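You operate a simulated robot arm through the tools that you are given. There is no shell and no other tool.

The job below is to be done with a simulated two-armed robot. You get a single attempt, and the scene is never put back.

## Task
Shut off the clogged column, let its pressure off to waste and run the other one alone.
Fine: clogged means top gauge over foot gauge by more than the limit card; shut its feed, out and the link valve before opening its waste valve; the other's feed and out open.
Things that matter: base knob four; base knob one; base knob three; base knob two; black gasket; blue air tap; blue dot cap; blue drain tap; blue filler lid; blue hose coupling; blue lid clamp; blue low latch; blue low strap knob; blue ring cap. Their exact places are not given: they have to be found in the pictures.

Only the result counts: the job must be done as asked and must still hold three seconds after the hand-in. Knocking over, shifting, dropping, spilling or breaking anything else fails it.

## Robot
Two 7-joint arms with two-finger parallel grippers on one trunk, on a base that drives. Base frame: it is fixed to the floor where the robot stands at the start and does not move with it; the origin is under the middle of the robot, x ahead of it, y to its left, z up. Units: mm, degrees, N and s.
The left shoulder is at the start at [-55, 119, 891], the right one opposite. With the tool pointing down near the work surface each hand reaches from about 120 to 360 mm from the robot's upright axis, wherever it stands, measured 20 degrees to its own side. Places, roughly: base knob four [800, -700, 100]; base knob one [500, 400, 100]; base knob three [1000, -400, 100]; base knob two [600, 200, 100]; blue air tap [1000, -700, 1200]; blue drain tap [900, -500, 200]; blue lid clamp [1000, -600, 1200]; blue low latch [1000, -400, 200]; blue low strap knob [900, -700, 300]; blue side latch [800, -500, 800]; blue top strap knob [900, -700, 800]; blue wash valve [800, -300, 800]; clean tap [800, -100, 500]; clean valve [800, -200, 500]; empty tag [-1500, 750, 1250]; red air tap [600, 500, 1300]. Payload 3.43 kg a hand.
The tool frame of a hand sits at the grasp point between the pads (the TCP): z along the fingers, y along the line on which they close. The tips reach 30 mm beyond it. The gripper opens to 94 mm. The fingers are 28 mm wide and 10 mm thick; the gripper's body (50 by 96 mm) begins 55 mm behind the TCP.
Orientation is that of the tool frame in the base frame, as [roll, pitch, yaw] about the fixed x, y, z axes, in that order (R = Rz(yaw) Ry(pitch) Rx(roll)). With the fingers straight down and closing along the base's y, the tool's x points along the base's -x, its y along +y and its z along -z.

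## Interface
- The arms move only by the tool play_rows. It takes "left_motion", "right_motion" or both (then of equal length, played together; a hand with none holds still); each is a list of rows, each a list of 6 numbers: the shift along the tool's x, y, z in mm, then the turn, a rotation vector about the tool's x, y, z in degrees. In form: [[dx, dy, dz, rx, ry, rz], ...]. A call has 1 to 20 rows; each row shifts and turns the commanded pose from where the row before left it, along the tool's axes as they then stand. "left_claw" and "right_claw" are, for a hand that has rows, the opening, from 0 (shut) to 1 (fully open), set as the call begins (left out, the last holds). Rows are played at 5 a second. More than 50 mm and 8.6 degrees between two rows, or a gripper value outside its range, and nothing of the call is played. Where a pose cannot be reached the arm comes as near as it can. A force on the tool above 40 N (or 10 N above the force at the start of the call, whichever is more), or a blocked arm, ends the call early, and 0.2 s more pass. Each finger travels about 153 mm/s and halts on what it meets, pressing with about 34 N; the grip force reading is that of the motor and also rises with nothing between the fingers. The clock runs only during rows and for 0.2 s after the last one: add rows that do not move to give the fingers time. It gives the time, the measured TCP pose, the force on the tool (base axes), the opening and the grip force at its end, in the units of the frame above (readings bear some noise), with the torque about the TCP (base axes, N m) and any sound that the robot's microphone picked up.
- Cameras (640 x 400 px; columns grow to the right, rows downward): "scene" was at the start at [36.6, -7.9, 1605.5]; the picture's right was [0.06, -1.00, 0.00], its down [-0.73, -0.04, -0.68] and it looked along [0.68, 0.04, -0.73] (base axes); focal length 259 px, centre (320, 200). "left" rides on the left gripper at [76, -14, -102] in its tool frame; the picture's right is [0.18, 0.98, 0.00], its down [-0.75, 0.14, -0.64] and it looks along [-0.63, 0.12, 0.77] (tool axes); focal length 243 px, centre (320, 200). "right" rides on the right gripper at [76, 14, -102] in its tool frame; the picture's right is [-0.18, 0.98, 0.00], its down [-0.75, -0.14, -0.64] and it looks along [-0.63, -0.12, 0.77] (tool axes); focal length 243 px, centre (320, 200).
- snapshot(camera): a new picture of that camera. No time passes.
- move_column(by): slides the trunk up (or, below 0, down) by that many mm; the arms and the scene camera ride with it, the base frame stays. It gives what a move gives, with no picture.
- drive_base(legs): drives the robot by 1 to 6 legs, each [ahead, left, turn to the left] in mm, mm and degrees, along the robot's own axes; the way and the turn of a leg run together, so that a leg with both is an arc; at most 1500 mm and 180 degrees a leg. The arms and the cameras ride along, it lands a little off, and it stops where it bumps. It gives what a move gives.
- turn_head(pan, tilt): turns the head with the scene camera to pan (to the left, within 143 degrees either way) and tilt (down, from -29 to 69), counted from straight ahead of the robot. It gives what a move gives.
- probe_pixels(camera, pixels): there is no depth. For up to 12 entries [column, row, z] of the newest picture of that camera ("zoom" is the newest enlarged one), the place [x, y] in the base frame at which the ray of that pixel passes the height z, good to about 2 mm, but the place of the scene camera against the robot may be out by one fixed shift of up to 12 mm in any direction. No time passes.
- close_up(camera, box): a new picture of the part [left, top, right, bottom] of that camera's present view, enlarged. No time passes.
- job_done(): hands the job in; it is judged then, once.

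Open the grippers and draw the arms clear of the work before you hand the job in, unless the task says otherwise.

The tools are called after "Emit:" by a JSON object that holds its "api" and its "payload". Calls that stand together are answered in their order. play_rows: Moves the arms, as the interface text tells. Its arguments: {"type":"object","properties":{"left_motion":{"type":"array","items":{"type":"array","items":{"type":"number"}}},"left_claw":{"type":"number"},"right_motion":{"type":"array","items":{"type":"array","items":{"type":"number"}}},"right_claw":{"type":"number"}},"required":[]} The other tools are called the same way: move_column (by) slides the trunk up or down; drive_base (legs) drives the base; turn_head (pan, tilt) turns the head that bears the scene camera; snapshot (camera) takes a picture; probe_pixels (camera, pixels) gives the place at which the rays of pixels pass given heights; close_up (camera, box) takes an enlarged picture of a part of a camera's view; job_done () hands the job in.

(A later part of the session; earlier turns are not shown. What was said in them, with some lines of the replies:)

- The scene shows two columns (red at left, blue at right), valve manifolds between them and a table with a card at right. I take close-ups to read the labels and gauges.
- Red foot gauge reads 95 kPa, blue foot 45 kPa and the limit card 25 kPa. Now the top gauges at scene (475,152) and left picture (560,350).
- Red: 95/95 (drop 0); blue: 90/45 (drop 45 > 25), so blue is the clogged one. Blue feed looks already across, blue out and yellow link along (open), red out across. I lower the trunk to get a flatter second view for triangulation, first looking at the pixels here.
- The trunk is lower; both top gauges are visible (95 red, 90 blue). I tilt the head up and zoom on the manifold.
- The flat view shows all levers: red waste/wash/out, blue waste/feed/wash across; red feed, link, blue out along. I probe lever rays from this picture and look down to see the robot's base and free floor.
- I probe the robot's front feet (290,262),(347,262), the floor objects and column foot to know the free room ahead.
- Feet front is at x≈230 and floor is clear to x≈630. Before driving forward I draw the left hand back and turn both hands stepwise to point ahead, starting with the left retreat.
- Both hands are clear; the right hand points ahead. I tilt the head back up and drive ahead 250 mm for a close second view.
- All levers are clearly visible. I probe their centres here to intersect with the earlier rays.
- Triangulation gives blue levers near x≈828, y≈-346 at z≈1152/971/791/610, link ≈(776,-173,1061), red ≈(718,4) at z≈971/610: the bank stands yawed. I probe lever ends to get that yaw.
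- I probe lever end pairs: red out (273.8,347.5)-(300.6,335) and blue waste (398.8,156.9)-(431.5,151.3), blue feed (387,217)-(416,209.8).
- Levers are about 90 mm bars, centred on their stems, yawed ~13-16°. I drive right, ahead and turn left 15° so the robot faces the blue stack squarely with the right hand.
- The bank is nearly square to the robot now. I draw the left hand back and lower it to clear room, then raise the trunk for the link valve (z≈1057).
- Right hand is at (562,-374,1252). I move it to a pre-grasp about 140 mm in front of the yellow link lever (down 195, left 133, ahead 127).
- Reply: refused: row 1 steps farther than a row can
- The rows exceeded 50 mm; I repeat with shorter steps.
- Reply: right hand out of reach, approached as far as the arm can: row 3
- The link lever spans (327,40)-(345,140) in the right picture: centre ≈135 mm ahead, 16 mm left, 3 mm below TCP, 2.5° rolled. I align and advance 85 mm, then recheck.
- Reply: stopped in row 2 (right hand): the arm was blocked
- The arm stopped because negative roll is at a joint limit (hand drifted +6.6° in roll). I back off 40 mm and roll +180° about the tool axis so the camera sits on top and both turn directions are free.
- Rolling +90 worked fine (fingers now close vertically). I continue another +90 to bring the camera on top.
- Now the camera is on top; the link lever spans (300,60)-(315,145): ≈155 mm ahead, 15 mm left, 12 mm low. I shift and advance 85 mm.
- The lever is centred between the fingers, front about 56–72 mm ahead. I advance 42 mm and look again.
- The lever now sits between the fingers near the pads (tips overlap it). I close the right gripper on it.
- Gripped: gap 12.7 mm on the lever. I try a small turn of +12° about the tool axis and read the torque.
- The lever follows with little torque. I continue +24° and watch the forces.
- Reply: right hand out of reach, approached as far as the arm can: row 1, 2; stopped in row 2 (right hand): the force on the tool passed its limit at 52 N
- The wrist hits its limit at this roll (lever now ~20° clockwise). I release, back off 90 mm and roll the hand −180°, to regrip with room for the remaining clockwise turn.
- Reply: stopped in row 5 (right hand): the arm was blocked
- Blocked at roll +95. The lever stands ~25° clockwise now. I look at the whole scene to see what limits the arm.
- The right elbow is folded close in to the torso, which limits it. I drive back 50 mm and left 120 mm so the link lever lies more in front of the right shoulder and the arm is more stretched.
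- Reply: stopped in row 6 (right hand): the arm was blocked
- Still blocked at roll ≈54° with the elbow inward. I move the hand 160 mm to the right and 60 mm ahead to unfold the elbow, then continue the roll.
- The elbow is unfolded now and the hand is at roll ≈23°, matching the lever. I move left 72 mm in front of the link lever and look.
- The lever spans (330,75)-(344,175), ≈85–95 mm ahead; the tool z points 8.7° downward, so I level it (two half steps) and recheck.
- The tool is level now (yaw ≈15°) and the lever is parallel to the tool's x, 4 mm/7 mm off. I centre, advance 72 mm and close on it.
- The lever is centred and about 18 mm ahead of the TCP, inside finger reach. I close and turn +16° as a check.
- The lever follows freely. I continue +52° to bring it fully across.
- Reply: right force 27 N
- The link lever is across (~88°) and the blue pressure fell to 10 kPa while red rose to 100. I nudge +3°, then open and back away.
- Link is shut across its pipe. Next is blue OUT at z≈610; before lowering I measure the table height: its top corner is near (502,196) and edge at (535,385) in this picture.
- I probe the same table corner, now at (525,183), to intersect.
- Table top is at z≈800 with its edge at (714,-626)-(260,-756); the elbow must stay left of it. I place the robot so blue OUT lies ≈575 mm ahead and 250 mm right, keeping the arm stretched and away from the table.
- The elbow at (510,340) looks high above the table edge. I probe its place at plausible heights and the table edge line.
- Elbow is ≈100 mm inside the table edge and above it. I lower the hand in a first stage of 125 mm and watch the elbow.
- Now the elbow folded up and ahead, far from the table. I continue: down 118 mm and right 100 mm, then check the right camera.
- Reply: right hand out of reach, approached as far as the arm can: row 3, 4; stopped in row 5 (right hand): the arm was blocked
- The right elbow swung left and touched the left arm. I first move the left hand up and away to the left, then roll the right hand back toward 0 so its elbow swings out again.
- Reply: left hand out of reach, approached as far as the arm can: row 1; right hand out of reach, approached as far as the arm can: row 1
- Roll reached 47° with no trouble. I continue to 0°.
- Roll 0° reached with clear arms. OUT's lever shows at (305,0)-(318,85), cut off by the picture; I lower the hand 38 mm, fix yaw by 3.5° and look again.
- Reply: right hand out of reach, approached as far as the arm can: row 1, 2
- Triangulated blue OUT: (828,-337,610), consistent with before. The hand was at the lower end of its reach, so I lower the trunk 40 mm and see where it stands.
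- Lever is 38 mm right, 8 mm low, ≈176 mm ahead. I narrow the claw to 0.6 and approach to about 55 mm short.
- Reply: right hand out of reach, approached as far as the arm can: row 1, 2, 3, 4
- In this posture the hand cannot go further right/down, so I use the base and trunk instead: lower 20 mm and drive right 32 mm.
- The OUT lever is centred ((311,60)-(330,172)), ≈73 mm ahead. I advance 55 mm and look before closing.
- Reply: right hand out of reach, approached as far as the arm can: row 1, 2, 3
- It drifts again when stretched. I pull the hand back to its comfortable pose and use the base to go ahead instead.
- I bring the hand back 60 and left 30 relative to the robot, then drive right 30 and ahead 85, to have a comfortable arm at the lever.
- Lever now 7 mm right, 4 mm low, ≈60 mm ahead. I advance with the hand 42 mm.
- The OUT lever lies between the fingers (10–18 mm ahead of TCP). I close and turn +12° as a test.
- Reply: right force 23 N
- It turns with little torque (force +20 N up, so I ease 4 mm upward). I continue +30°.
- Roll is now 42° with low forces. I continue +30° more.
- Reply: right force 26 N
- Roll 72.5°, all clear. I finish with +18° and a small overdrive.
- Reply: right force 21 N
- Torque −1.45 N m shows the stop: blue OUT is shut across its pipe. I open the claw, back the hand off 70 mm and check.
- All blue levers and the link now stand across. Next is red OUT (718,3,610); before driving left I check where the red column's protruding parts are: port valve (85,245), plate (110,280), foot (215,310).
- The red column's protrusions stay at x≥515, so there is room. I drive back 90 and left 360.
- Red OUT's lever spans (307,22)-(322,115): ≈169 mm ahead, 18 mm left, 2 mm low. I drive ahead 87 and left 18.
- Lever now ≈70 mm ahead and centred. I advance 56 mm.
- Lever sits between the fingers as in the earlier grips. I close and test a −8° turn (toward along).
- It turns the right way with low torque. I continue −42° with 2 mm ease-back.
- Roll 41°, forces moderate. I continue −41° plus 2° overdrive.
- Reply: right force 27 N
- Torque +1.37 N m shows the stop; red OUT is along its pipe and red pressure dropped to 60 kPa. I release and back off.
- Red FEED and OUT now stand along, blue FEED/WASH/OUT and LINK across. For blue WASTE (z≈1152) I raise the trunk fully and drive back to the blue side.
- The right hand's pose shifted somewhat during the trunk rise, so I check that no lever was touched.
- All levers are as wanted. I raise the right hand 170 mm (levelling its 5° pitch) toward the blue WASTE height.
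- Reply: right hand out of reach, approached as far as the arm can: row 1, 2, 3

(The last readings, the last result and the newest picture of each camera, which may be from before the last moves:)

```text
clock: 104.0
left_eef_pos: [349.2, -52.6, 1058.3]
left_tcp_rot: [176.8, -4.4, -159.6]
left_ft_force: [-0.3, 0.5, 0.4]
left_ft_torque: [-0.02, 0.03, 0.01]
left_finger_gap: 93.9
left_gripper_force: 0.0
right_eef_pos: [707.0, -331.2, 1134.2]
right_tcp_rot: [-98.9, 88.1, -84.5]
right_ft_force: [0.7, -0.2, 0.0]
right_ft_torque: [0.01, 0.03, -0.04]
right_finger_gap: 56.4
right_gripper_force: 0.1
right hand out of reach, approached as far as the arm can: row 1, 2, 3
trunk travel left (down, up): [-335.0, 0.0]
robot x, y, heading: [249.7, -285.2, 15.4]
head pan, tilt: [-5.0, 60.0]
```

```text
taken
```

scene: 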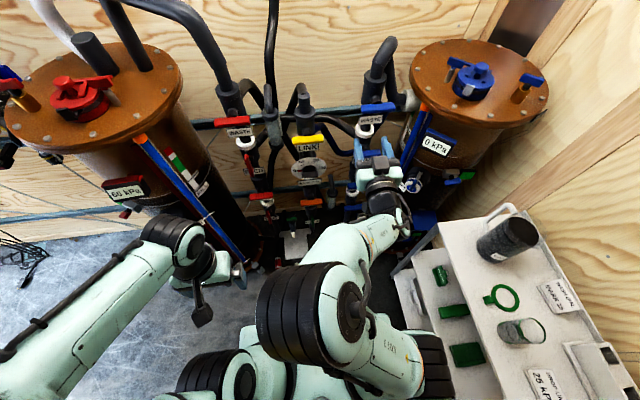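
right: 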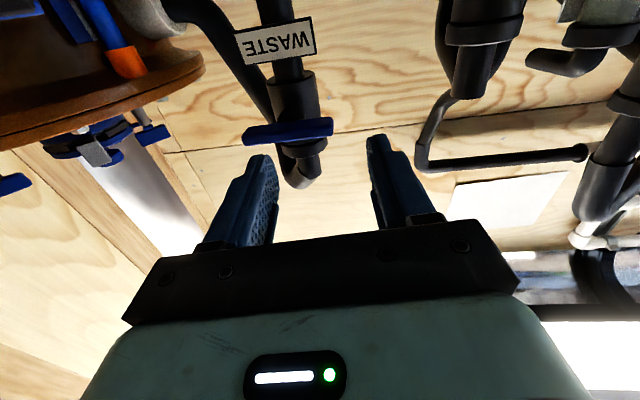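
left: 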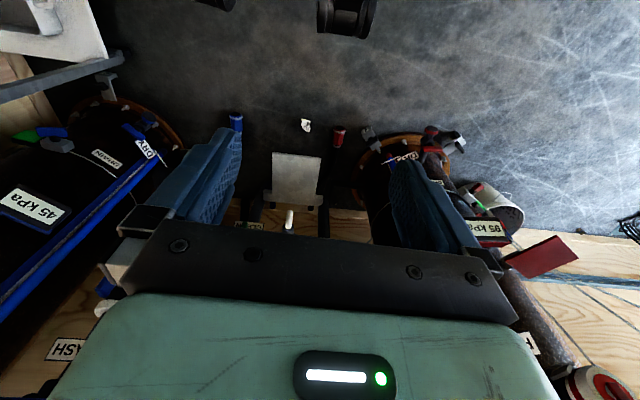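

Hand is now near WASTE height with roll ≈0. I roll it +88° to grip the horizontal lever, slightly backed off.

Emit:
{"api": "play_rows", "payload": {"right_motion": [[0, 0, -15, 0, 0, 8], [0, 0, -15, 0, 0, 8], [0, 0, 0, 0, 0, 8], [0, 0, 0, 0, 0, 8], [0, 0, 0, 0, 0, 8], [0, 0, 0, 0, 0, 8], [0, 0, 0, 0, 0, 8], [0, 0, 0, 0, 0, 8], [0, 0, 0, 0, 0, 8], [0, 0, 0, 0, 0, 8], [0, 0, 0, 0, 0, 8], [0, 0, 0, 0, 0, 0]]}}

Emit:
{"api": "snapshot", "payload": {"camera": "scene"}}

Emit:
{"api": "snapshot", "payload": {"camera": "right"}}

```text
clock: 106.6
left_eef_pos: [349.1, -53.3, 1058.9]
left_tcp_rot: [177.0, -4.4, -159.5]
left_ft_force: [0.3, 0.1, 0.4]
left_ft_torque: [-0.01, 0.03, -0.01]
left_finger_gap: 93.8
left_gripper_force: 0.0
right_eef_pos: [698.5, -331.3, 1140.5]
right_tcp_rot: [90.3, 3.6, 104.5]
right_ft_force: [-0.5, 0.1, 0.1]
right_ft_torque: [-0.02, -0.02, 0.01]
right_finger_gap: 56.2
right_gripper_force: 0.0
right hand out of reach, approached as far as the arm can: row 1, 2
trunk travel left (down, up): [-335.0, 0.0]
robot x, y, heading: [250.0, -287.4, 15.5]
head pan, tilt: [-5.0, 60.0]
```

```text
taken
```

scene: 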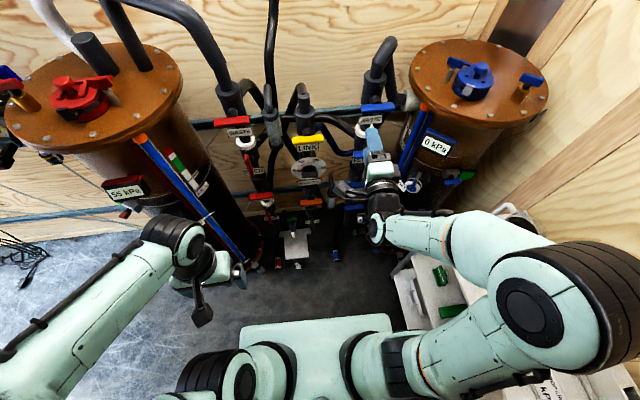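

```text
taken
```

right: 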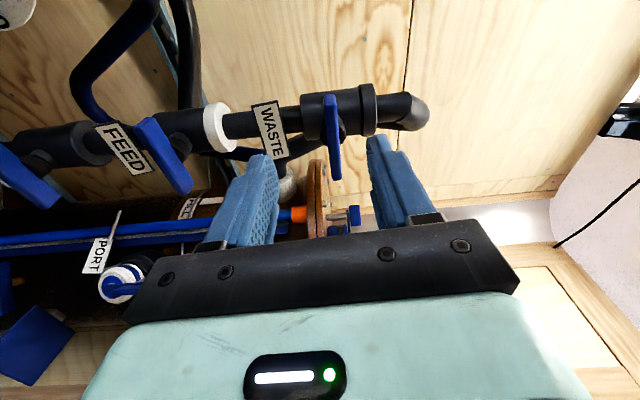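

The elbow is now out right but well above the table. WASTE's lever spans (330,96)-(335,178): ≈116 mm ahead, 32 mm right, 6 mm up. I align and advance 50 mm.

Emit:
{"api": "play_rows", "payload": {"right_motion": [[-16, 3, 0, 0, 0, 2], [-16, 3, 10, 0, 0, 2], [0, 0, 20, 0, 0, 0], [0, 0, 20, 0, 0, 0], [0, 0, 0, 0, 0, 0]]}}

Emit:
{"api": "snapshot", "payload": {"camera": "right"}}

Emit:
{"api": "snapshot", "payload": {"camera": "scene"}}

```text
clock: 107.8
left_eef_pos: [349.3, -52.9, 1058.6]
left_tcp_rot: [176.9, -4.4, -159.6]
left_ft_force: [0.1, -0.7, -0.5]
left_ft_torque: [0.0, -0.01, 0.02]
left_finger_gap: 94.3
left_gripper_force: 0.1
right_eef_pos: [752.6, -348.4, 1148.3]
right_tcp_rot: [90.2, -0.3, 104.4]
right_ft_force: [-0.1, -0.3, 0.7]
right_ft_torque: [-0.01, 0.02, -0.02]
right_finger_gap: 56.5
right_gripper_force: 0.0
trunk travel left (down, up): [-335.0, 0.0]
robot x, y, heading: [250.0, -286.1, 15.7]
head pan, tilt: [-5.0, 60.0]
```

```text
taken
```

right: 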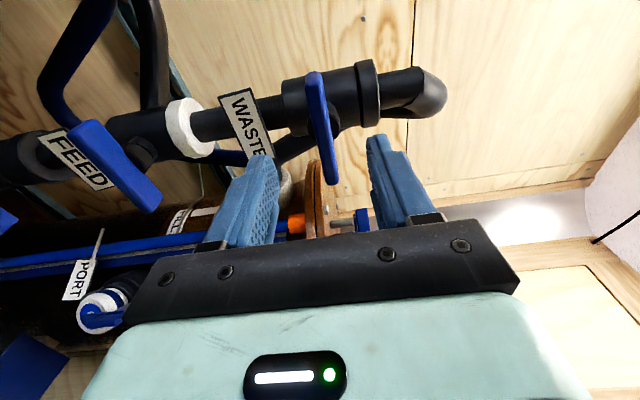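

```text
taken
```

scene: 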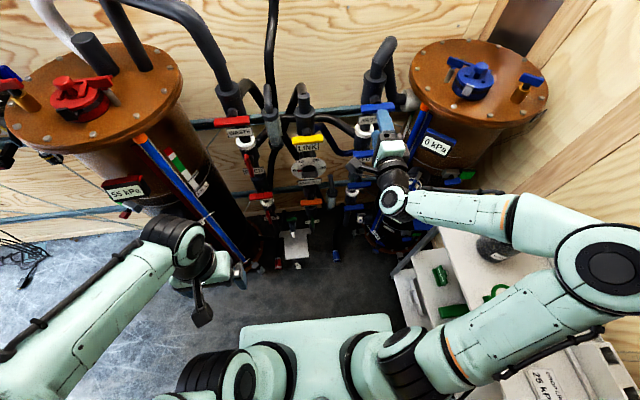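

Lever centred and aligned, ≈68 mm ahead; elbow is high above the table. I advance 54 mm.

Emit:
{"api": "play_rows", "payload": {"right_motion": [[-3, 2, 16, 0, 0, 0], [0, 0, 20, 0, 0, 0], [0, 0, 18, 0, 0, 0], [0, 0, 0, 0, 0, 0]]}}

Emit:
{"api": "snapshot", "payload": {"camera": "right"}}

Emit:
{"api": "snapshot", "payload": {"camera": "scene"}}

```text
clock: 108.8
left_eef_pos: [349.4, -54.8, 1058.1]
left_tcp_rot: [177.0, -4.4, -159.6]
left_ft_force: [0.2, -0.3, -0.9]
left_ft_torque: [-0.03, -0.02, -0.03]
left_finger_gap: 93.9
left_gripper_force: 0.0
right_eef_pos: [808.9, -339.7, 1149.9]
right_tcp_rot: [90.1, -0.3, 104.4]
right_ft_force: [-0.3, -0.3, 0.0]
right_ft_torque: [0.01, -0.01, -0.05]
right_finger_gap: 56.7
right_gripper_force: 0.1
trunk travel left (down, up): [-335.0, 0.0]
robot x, y, heading: [251.4, -287.9, 15.3]
head pan, tilt: [-5.0, 60.0]
```

```text
taken
```

right: 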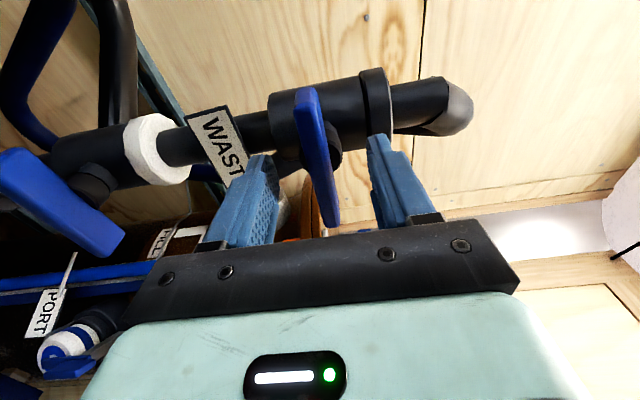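

```text
taken
```

scene: 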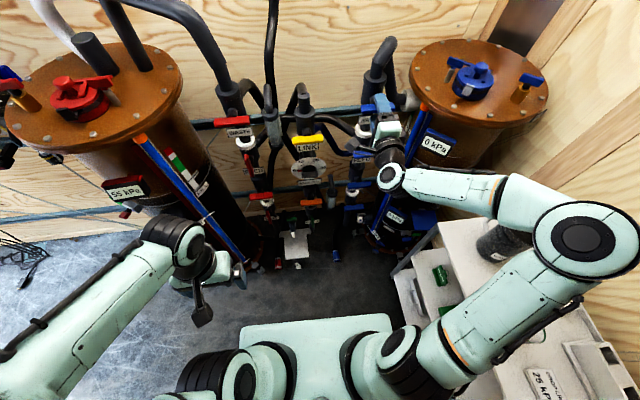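

WASTE lever is between the fingers. I close and test −8°.

Emit:
{"api": "play_rows", "payload": {"right_motion": [[0, 0, 0, 0, 0, 0], [0, 0, 0, 0, 0, 0], [0, 0, 0, 0, 0, 0], [0, 0, 0, 0, 0, 0], [0, 0, 0, 0, 0, -4], [0, 0, 0, 0, 0, -4], [0, 0, 0, 0, 0, 0]], "right_claw": 0}}

Emit:
{"api": "snapshot", "payload": {"camera": "scene"}}

```text
clock: 110.4
left_eef_pos: [349.2, -52.7, 1057.6]
left_tcp_rot: [176.9, -4.4, -159.7]
left_ft_force: [0.4, 0.2, 0.3]
left_ft_torque: [0.03, -0.02, 0.01]
left_finger_gap: 94.1
left_gripper_force: 0.0
right_eef_pos: [809.9, -338.4, 1151.2]
right_tcp_rot: [90.3, 7.7, 104.4]
right_ft_force: [3.2, 0.3, -2.7]
right_ft_torque: [0.36, -0.98, -0.64]
right_finger_gap: 12.0
right_gripper_force: 45.0
trunk travel left (down, up): [-335.0, 0.0]
robot x, y, heading: [253.1, -286.5, 15.6]
head pan, tilt: [-5.0, 60.0]
```

```text
taken
```

scene: 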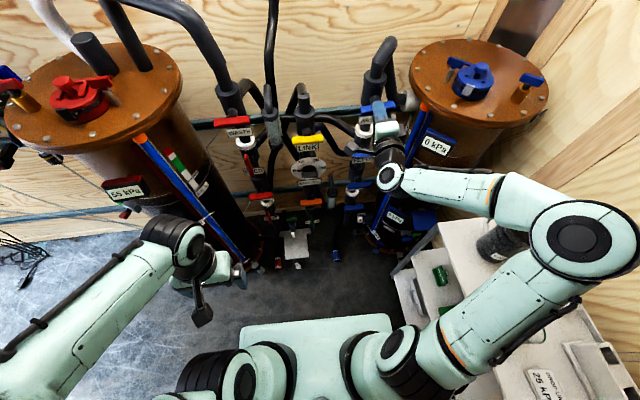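

Turning works with low torque. I continue −24° and watch the elbow.

Emit:
{"api": "play_rows", "payload": {"right_motion": [[0, 0, 0, 0, 0, -6], [0, 0, 0, 0, 0, -6], [0, 0, 0, 0, 0, -6], [0, 0, 0, 0, 0, -6], [0, 0, 0, 0, 0, 0]]}}

Emit:
{"api": "snapshot", "payload": {"camera": "scene"}}

```text
clock: 111.6
left_eef_pos: [349.2, -54.6, 1057.7]
left_tcp_rot: [176.9, -4.6, -159.6]
left_ft_force: [0.1, 0.3, -0.4]
left_ft_torque: [-0.03, 0.0, -0.02]
left_finger_gap: 93.9
left_gripper_force: 0.1
right_eef_pos: [809.1, -339.9, 1149.6]
right_tcp_rot: [90.5, 31.7, 104.7]
right_ft_force: [4.1, -1.2, -10.5]
right_ft_torque: [0.35, -1.16, -0.51]
right_finger_gap: 12.7
right_gripper_force: 44.8
trunk travel left (down, up): [-335.0, 0.0]
robot x, y, heading: [248.7, -288.7, 15.7]
head pan, tilt: [-5.0, 60.0]
```

```text
taken
```

scene: 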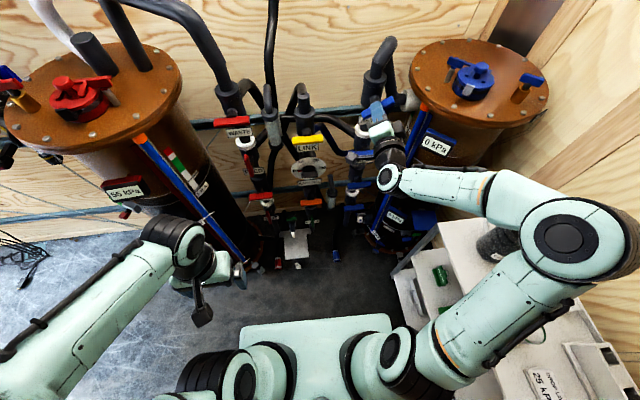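

The arm is steady, roll 58° left. I continue −30°.

Emit:
{"api": "play_rows", "payload": {"right_motion": [[0, 0, 0, 0, 0, -6], [0, 0, 0, 0, 0, -6], [0, 0, 0, 0, 0, -6], [0, 0, 0, 0, 0, -6], [0, 0, 0, 0, 0, -6], [0, 0, 0, 0, 0, 0]]}}

Emit:
{"api": "snapshot", "payload": {"camera": "scene"}}

```text
clock: 113.0
left_eef_pos: [351.6, -54.5, 1059.3]
left_tcp_rot: [176.8, -4.5, -159.6]
left_ft_force: [0.2, 0.6, -0.3]
left_ft_torque: [-0.03, -0.02, 0.01]
left_finger_gap: 93.9
left_gripper_force: 0.0
right_eef_pos: [808.4, -339.9, 1148.4]
right_tcp_rot: [90.7, 61.7, 105.0]
right_ft_force: [7.2, -5.1, -12.1]
right_ft_torque: [0.29, -0.97, 0.27]
right_finger_gap: 13.0
right_gripper_force: 45.2
trunk travel left (down, up): [-335.0, 0.0]
robot x, y, heading: [249.6, -287.2, 15.3]
head pan, tilt: [-5.0, 60.0]
```

```text
taken
```

scene: 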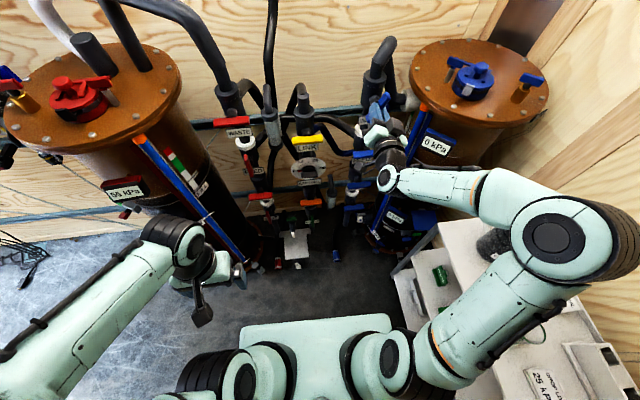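

Roll 28° remains; I finish with −30° in smaller last steps.

Emit:
{"api": "play_rows", "payload": {"right_motion": [[0, 0, 0, 0, 0, -6], [0, 0, 0, 0, 0, -6], [0, 0, 0, 0, 0, -6], [0, 0, 0, 0, 0, -5], [0, 0, 0, 0, 0, -4], [0, 0, 0, 0, 0, -3], [0, 0, 0, 0, 0, 0]]}}

Emit:
{"api": "snapshot", "payload": {"camera": "scene"}}

Emit:
{"api": "snapshot", "payload": {"camera": "right"}}

```text
clock: 114.6
left_eef_pos: [351.2, -56.0, 1057.7]
left_tcp_rot: [176.8, -4.4, -159.5]
left_ft_force: [0.1, 0.4, 1.0]
left_ft_torque: [0.01, 0.0, -0.01]
left_finger_gap: 94.1
left_gripper_force: 0.2
right_eef_pos: [809.9, -340.5, 1148.8]
right_tcp_rot: [-101.6, 88.4, -87.3]
right_ft_force: [5.5, -9.3, -7.8]
right_ft_torque: [1.25, 0.47, 0.72]
right_finger_gap: 13.4
right_gripper_force: 45.1
trunk travel left (down, up): [-335.0, 0.0]
robot x, y, heading: [252.7, -287.4, 15.3]
head pan, tilt: [-5.0, 60.0]
```

```text
taken
```

scene: 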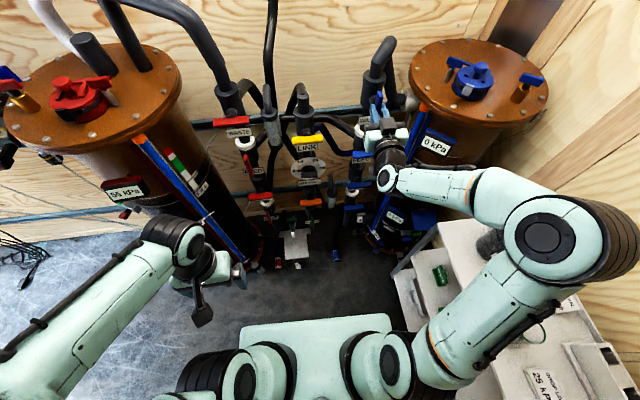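

```text
taken
```

right: 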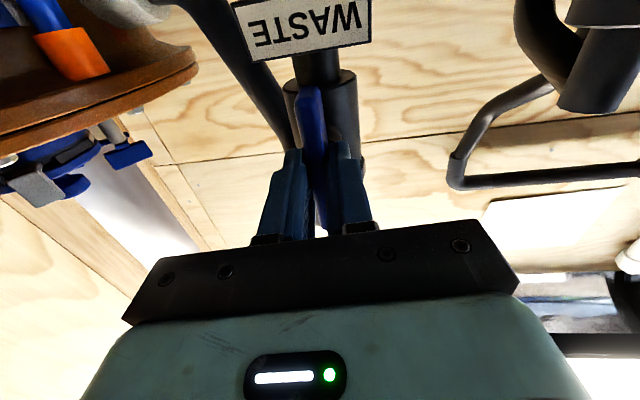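

WASTE is along its pipe (stop torque 1.25 N m). I open the claw fully and draw straight back, then drive the base back.

Emit:
{"api": "play_rows", "payload": {"right_motion": [[0, 0, 0, 0, 0, 0], [0, 0, 0, 0, 0, 0], [0, 0, -15, 0, 0, 0], [0, 0, -25, 0, 0, 0], [0, 0, -25, 0, 0, 0], [0, 0, 0, 0, 0, 0]], "right_claw": 0.8}}

Emit:
{"api": "drive_base", "payload": {"legs": [[-150, 0, 0]]}}

Emit:
{"api": "turn_head", "payload": {"pan": 0, "tilt": 45}}

Emit:
{"api": "snapshot", "payload": {"camera": "scene"}}

Emit:
{"api": "close_up", "payload": {"camera": "scene", "box": [200, 60, 420, 200]}}

Emit:
{"api": "close_up", "payload": {"camera": "scene", "box": [200, 140, 420, 280]}}

```text
clock: 116.0
left_eef_pos: [350.2, -53.3, 1058.4]
left_tcp_rot: [177.0, -4.4, -159.6]
left_ft_force: [-0.6, 0.6, 1.4]
left_ft_torque: [0.01, 0.02, -0.01]
left_finger_gap: 94.1
left_gripper_force: 0.1
right_eef_pos: [744.3, -355.9, 1151.4]
right_tcp_rot: [-95.6, 88.4, -81.3]
right_ft_force: [0.2, 1.4, 0.6]
right_ft_torque: [-0.04, -0.02, -0.02]
right_finger_gap: 75.1
right_gripper_force: 0.0
trunk travel left (down, up): [-335.0, 0.0]
robot x, y, heading: [250.4, -286.2, 15.6]
head pan, tilt: [-5.0, 60.0]
```

```text
clock: 117.3
left_eef_pos: [203.6, -93.3, 1058.3]
left_tcp_rot: [176.9, -4.4, -159.4]
left_ft_force: [-1.1, 0.4, -1.1]
left_ft_torque: [0.01, -0.02, -0.02]
left_finger_gap: 94.2
left_gripper_force: 0.0
right_eef_pos: [598.8, -394.0, 1150.7]
right_tcp_rot: [-96.2, 88.3, -81.8]
right_ft_force: [-0.5, 0.0, 0.1]
right_ft_torque: [-0.01, 0.05, 0.04]
right_finger_gap: 75.3
right_gripper_force: 0.1
trunk travel left (down, up): [-335.0, 0.0]
robot x, y, heading: [103.4, -324.7, 15.6]
head pan, tilt: [-5.0, 60.0]
```

```text
clock: 118.1
left_eef_pos: [203.3, -94.3, 1059.3]
left_tcp_rot: [176.9, -4.3, -159.5]
left_ft_force: [-0.5, 0.1, -0.4]
left_ft_torque: [-0.01, 0.02, -0.01]
left_finger_gap: 94.2
left_gripper_force: 0.1
right_eef_pos: [599.0, -395.5, 1150.9]
right_tcp_rot: [-96.6, 88.3, -82.1]
right_ft_force: [-0.4, -0.6, 0.1]
right_ft_torque: [0.02, -0.03, 0.02]
right_finger_gap: 75.4
right_gripper_force: 0.1
trunk travel left (down, up): [-335.0, 0.0]
robot x, y, heading: [103.9, -325.8, 15.6]
head pan, tilt: [0.0, 45.0]
```

```text
taken
```

scene: 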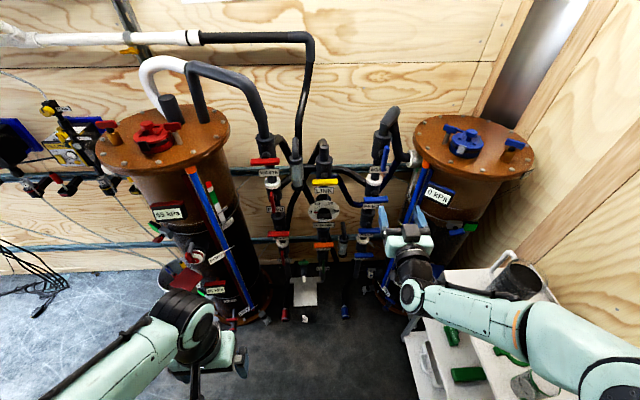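

```text
2.86 times, centred on (310, 130) of scene
```

zoom: 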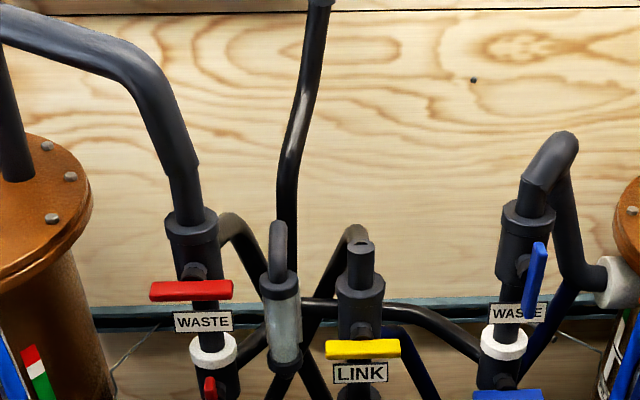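

```text
2.86 times, centred on (310, 210) of scene
```

zoom: 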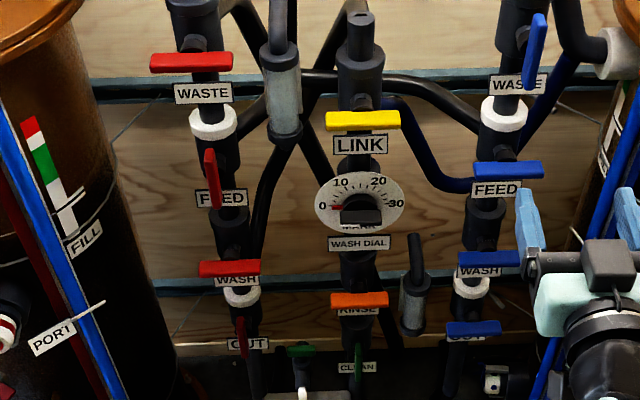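

All valves stand as asked: blue FEED/OUT/WASH and LINK across, blue WASTE along, red FEED and OUT along. I open the right claw fully, with a few rows of waiting, and take a last look at table and floor.

Emit:
{"api": "play_rows", "payload": {"right_motion": [[0, 0, -20, 0, 0, 0], [0, 0, -20, 0, 0, 0], [0, 0, 0, 0, 0, 0], [0, 0, 0, 0, 0, 0], [0, 0, 0, 0, 0, 0]], "right_claw": 1}}

Emit:
{"api": "snapshot", "payload": {"camera": "scene"}}

Emit:
{"api": "close_up", "payload": {"camera": "scene", "box": [120, 180, 280, 330]}}

Emit:
{"api": "close_up", "payload": {"camera": "scene", "box": [360, 140, 560, 400]}}

```text
clock: 119.3
left_eef_pos: [204.0, -93.9, 1059.2]
left_tcp_rot: [176.9, -4.4, -159.5]
left_ft_force: [-0.1, 0.3, 0.3]
left_ft_torque: [0.01, -0.03, -0.02]
left_finger_gap: 93.8
left_gripper_force: 0.0
right_eef_pos: [559.1, -406.0, 1149.8]
right_tcp_rot: [-96.5, 88.3, -82.1]
right_ft_force: [0.3, 0.0, 0.2]
right_ft_torque: [-0.01, -0.01, -0.01]
right_finger_gap: 94.0
right_gripper_force: 0.1
trunk travel left (down, up): [-335.0, 0.0]
robot x, y, heading: [106.4, -326.5, 15.4]
head pan, tilt: [0.0, 45.0]
```

```text
taken
```

scene: 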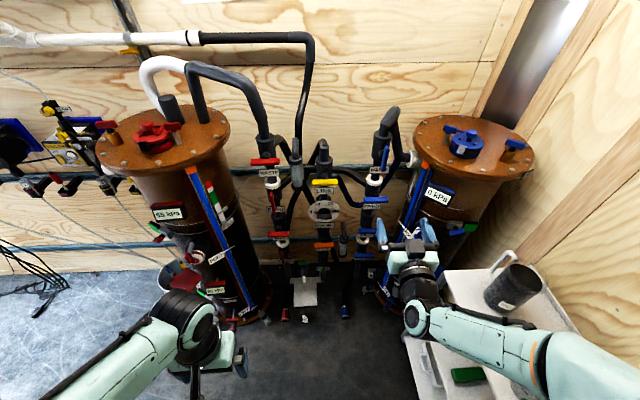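

```text
2.67 times, centred on (200, 255) of scene
```

zoom: 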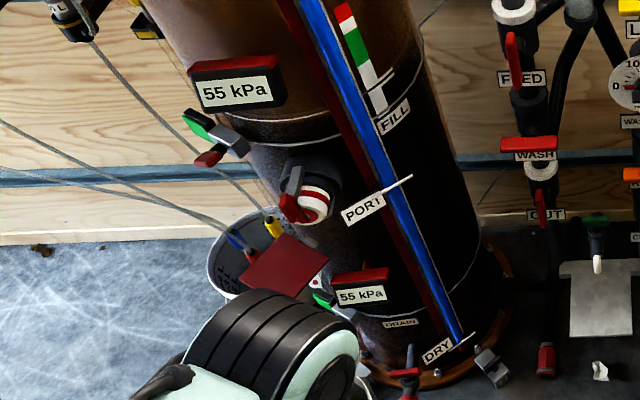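

```text
1.54 times, centred on (460, 270) of scene
```

zoom: 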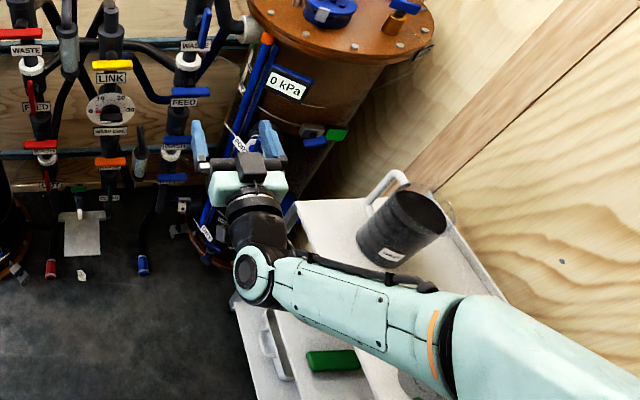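

Red runs at 55/55 kPa, blue reads 0 kPa, hands are open and clear, and nothing else has moved. I hand the job in.

Emit:
{"api": "job_done", "payload": {}}

```text
The job is handed in.
```

The blue column was the clogged one. It is now shut off and vented to waste, and the red column runs alone. The job is handed in; no verdict has come back.

- **Which was clogged:** At the start blue read 90 kPa at the top and 45 kPa at the foot, a drop of 45 against the card's limit of 25. Red read 95 and 95.
- **Blue:** I shut the link valve and blue out; blue feed was already shut. Only after that did I open blue waste. The blue top gauge had already fallen to 0 kPa once the link was shut, and it still read 0 at hand-in.
- **Red:** Feed was already open and I opened out. Its top and foot gauges now both read 55 kPa.

I left all other valves alone, and the last pictures showed nothing knocked or moved. Both grippers are open and the arms are clear of the work.
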